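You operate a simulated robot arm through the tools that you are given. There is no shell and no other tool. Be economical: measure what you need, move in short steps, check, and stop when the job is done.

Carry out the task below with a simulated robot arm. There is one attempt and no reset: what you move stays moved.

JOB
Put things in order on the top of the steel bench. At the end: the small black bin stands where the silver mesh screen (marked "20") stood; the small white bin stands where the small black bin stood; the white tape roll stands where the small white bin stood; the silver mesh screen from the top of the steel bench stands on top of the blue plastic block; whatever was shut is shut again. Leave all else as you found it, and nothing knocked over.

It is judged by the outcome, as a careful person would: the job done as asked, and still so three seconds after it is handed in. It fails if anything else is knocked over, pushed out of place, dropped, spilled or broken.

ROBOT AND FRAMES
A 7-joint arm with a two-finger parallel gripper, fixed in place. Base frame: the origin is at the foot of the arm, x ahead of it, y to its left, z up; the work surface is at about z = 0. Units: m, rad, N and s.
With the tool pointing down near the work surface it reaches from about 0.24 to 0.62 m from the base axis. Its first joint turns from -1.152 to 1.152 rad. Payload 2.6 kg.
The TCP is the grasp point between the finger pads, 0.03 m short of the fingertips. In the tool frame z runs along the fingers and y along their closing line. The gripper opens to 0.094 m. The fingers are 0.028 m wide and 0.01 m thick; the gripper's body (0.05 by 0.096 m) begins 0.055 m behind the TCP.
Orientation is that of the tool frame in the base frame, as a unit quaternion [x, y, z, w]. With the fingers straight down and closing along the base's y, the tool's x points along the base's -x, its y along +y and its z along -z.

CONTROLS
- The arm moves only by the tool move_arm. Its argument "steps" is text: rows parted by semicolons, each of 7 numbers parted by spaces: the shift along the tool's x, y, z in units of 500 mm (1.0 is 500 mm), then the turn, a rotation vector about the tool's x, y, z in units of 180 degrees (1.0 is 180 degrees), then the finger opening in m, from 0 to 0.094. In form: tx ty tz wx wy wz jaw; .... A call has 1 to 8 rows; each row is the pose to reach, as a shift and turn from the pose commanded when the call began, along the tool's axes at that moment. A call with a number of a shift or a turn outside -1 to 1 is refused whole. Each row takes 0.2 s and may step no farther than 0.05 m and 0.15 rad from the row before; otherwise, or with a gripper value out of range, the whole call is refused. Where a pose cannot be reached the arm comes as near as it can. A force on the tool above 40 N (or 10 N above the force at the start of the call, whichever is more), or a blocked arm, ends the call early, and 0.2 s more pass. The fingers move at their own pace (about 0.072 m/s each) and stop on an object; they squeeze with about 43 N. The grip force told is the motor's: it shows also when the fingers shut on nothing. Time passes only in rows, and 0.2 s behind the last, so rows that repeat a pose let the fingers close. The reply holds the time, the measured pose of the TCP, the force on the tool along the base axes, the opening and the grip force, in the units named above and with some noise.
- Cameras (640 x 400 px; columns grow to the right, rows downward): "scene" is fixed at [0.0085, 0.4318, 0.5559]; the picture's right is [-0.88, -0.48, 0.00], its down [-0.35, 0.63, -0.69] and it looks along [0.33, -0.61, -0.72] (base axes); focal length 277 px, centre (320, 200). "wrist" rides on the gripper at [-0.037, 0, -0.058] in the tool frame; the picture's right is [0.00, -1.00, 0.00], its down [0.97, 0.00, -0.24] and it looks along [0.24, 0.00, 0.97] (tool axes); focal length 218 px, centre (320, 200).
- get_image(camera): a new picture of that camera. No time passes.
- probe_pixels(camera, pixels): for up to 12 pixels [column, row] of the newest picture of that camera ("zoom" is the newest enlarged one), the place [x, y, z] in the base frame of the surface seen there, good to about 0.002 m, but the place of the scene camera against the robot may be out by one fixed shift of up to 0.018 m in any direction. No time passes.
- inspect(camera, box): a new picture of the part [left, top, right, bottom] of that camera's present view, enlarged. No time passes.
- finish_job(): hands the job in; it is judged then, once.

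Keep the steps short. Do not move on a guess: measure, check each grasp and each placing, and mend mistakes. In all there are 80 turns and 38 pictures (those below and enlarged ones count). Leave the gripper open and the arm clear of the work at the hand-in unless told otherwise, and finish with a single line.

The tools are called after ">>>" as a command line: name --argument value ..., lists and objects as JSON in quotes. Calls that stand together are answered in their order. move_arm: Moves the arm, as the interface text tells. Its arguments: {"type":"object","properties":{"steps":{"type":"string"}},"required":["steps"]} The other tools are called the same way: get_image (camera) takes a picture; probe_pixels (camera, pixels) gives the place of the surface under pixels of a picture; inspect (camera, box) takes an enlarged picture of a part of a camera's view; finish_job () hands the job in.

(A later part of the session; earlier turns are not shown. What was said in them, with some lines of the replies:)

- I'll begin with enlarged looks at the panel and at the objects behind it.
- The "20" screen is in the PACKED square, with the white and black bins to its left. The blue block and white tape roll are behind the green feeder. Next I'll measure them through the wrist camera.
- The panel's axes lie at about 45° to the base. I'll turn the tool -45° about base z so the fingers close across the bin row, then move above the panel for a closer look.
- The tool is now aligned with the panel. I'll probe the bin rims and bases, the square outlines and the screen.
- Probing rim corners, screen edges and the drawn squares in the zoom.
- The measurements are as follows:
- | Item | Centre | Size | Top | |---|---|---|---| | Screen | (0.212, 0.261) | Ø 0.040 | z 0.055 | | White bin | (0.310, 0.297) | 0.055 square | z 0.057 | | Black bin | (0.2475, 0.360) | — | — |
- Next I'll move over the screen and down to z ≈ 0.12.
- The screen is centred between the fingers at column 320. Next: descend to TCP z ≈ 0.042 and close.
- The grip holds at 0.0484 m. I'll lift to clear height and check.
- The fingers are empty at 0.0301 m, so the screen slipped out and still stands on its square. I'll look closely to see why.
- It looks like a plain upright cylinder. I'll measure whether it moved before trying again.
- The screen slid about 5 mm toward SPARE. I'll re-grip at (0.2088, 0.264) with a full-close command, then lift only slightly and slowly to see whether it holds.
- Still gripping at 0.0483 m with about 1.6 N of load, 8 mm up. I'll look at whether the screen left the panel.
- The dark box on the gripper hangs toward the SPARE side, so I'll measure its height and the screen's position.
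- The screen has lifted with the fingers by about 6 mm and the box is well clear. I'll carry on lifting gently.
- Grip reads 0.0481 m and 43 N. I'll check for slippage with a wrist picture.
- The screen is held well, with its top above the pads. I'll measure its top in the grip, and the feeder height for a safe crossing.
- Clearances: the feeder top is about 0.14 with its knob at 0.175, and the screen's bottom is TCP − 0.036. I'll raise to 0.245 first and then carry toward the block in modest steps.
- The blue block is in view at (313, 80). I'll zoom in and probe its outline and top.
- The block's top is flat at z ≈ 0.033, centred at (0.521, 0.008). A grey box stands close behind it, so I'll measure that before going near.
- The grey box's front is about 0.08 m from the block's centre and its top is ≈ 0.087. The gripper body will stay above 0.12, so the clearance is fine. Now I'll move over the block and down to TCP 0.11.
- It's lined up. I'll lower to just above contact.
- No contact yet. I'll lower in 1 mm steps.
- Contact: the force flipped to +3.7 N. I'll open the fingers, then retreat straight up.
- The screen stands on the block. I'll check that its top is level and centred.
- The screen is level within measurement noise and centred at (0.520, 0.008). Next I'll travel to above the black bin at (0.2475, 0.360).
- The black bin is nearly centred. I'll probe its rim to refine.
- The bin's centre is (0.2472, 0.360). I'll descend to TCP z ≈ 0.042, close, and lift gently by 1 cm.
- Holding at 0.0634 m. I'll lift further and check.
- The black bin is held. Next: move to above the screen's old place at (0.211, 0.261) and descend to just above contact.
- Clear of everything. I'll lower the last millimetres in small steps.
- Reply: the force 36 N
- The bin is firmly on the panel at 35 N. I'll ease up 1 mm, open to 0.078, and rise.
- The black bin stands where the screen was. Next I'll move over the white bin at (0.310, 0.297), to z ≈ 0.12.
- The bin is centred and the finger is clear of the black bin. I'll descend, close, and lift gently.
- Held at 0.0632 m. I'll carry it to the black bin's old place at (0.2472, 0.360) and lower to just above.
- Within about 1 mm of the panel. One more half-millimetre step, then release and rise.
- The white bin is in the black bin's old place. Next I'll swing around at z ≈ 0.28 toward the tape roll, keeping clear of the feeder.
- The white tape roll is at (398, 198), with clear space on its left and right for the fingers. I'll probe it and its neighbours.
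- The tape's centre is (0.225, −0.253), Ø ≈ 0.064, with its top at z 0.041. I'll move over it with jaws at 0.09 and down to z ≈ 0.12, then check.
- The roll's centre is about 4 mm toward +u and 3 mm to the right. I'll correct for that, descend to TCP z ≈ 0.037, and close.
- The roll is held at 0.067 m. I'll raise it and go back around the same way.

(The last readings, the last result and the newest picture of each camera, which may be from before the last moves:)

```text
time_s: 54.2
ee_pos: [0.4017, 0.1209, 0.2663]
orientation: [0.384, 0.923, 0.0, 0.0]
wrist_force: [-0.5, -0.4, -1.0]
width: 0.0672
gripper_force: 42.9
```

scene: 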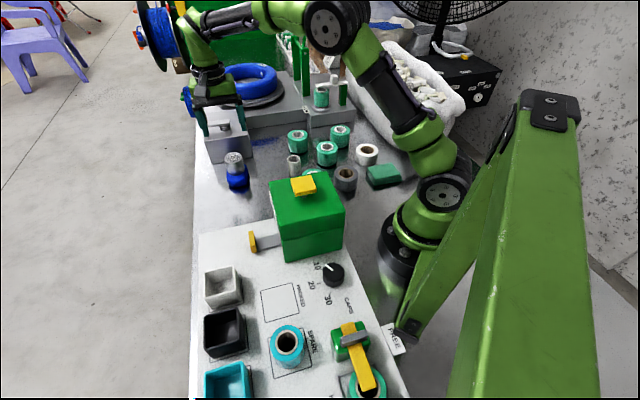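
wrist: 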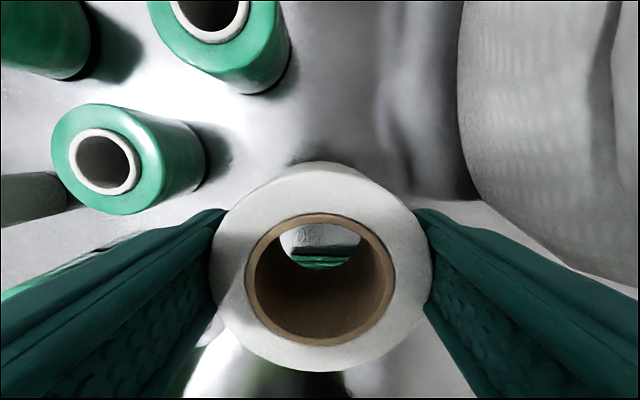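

Still held. I'll move over the white bin's old place at (0.310, 0.297) and down to TCP z ≈ 0.11.

>>> move_arm --steps "0.07 0.023 0 0 0 0 0; 0.15 0.049 0 0 0 0 0; 0.23 0.075 0 0 0 0 0; 0.31 0.102 0 0 0 0 0; 0.3796 0.1244 0.06 0 0 0 0; 0.3796 0.1244 0.15 0 0 0 0; 0.3796 0.1244 0.24 0 0 0 0; 0.3796 0.1244 0.317 0 0 0 0"

>>> get_image --camera "wrist"

```text
time_s: 56.0
ee_pos: [0.312, 0.2972, 0.1094]
orientation: [0.383, 0.924, 0.001, 0.0]
wrist_force: [0.2, 0.8, -0.9]
width: 0.0668
gripper_force: 43.7
```

```text
6 pictures are left
```

wrist: 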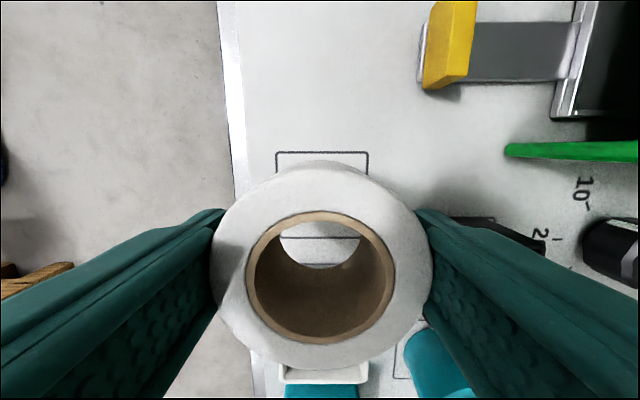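

It's centred on the drawn square. I'll lower to just above the panel, then creep.

>>> move_arm --steps "0 0 0.05 0 0 0 0; 0 0 0.09 0 0 0 0; 0 0 0.115 0 0 0 0; 0 0 0.123 0 0 0 0; 0 0 0.123 0 0 0 0"

>>> move_arm --steps "0 0 0.002 0 0 0 0; 0 0 0.004 0 0 0 0"

```text
time_s: 57.2
ee_pos: [0.3101, 0.2994, 0.0487]
orientation: [0.382, 0.924, 0.0, -0.001]
wrist_force: [0.4, 0.8, -0.6]
width: 0.0671
gripper_force: 43.2
```

```text
time_s: 57.8
ee_pos: [0.3098, 0.2977, 0.0469]
orientation: [0.382, 0.924, 0.0, 0.0]
wrist_force: [-0.3, -0.4, -0.8]
width: 0.0669
gripper_force: 42.9
```

>>> move_arm --steps "0 0 0.002 0 0 0 0; 0 0 0.003 0 0 0 0"

```text
time_s: 58.4
ee_pos: [0.3104, 0.2972, 0.045]
orientation: [0.383, 0.924, 0.0, 0.0]
wrist_force: [0.1, 0.6, -0.9]
width: 0.0673
gripper_force: 43.0
```

>>> move_arm --steps "0 0 0.001 0 0 0 0; 0 0 0.002 0 0 0 0"

```text
time_s: 59.0
ee_pos: [0.3102, 0.2982, 0.0435]
orientation: [0.383, 0.924, 0.001, 0.0]
wrist_force: [-3.0, -6.1, 15.6]
width: 0.0671
gripper_force: 42.4
```

Contact at about 16 N. I'll release, rise, and look.

>>> move_arm --steps "0 0 -0.001 0 0 0 0.07; 0 0 -0.001 0 0 0 0.076; 0 0 -0.001 0 0 0 0.082; 0 0 -0.001 0 0 0 0.086; 0 0 -0.04 0 0 0 0.086; 0 0 -0.12 0 0 0 0.086; 0 0 -0.2 0 0 0 0.086; 0 0 -0.29 0 0 0 0.086"

>>> get_image --camera "wrist"

>>> get_image --camera "scene"

```text
time_s: 60.8
ee_pos: [0.3076, 0.2962, 0.1872]
orientation: [0.383, 0.924, 0.0, 0.0]
wrist_force: [0.1, 0.0, 0.1]
width: 0.086
gripper_force: 0.0
```

```text
5 pictures are left
```

wrist: 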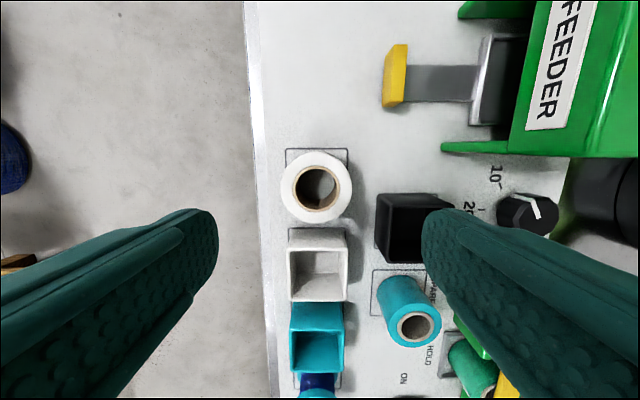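

```text
4 pictures are left
```

scene: 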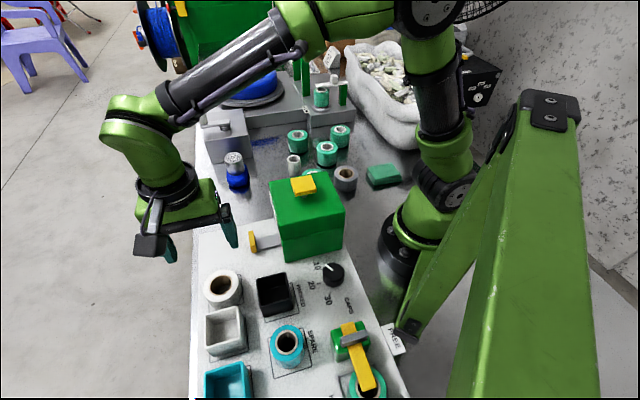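

Everything is placed. I'll do a quick check of the final positions.

>>> probe_pixels --camera "wrist" --pixels '[[288, 188], [346, 188], [317, 156], [317, 219], [290, 252], [345, 249], [344, 299], [291, 299], [380, 228], [384, 260]]'

```text
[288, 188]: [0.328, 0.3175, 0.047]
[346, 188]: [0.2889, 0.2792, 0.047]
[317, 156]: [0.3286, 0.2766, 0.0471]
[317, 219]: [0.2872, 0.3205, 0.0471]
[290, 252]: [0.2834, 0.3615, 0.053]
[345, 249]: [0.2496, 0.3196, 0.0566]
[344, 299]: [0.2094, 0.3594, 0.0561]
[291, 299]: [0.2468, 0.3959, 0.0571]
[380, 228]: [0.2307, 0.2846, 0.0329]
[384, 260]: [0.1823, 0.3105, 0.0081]
```

The tape is at (0.308, 0.298) and level, and the white bin is at (0.247, 0.359). The black bin is on the PACKED spot and the screen is still on the block. I opened nothing. I'll raise the arm clear with the gripper open.

>>> move_arm --steps "0 0 -0.06 0 0 0 0.094; 0 0 -0.12 0 0 0 0.094; 0 0 -0.18 0 0 0 0.094; 0 0 -0.24 0 0 0 0.094; 0 0 -0.28 0 0 0 0.094; 0 0 -0.28 0 0 0 0.094"

>>> inspect --camera "scene" --box '[190, 130, 410, 380]'

```text
time_s: 62.2
ee_pos: [0.3085, 0.2957, 0.3297]
orientation: [0.382, 0.924, 0.0, 0.0]
wrist_force: [0.8, 0.7, -0.3]
width: 0.0935
gripper_force: 0.1
```

```text
1.60 times, centred on (300, 255) of scene
```

zoom: 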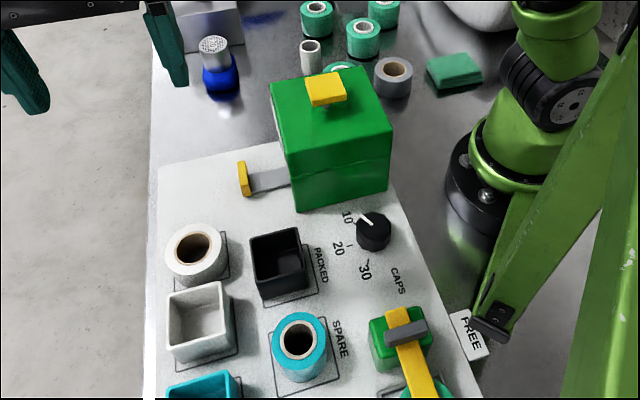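

All four items stand where they were asked to, nothing else has moved, and the gripper is open and clear. I'm handing in.

>>> finish_job

```text
The job is handed in.
```

The job is done and handed in: the screen is on the blue block, the black bin is where the screen stood, the white bin is where the black bin stood, and the white tape roll is where the white bin stood.
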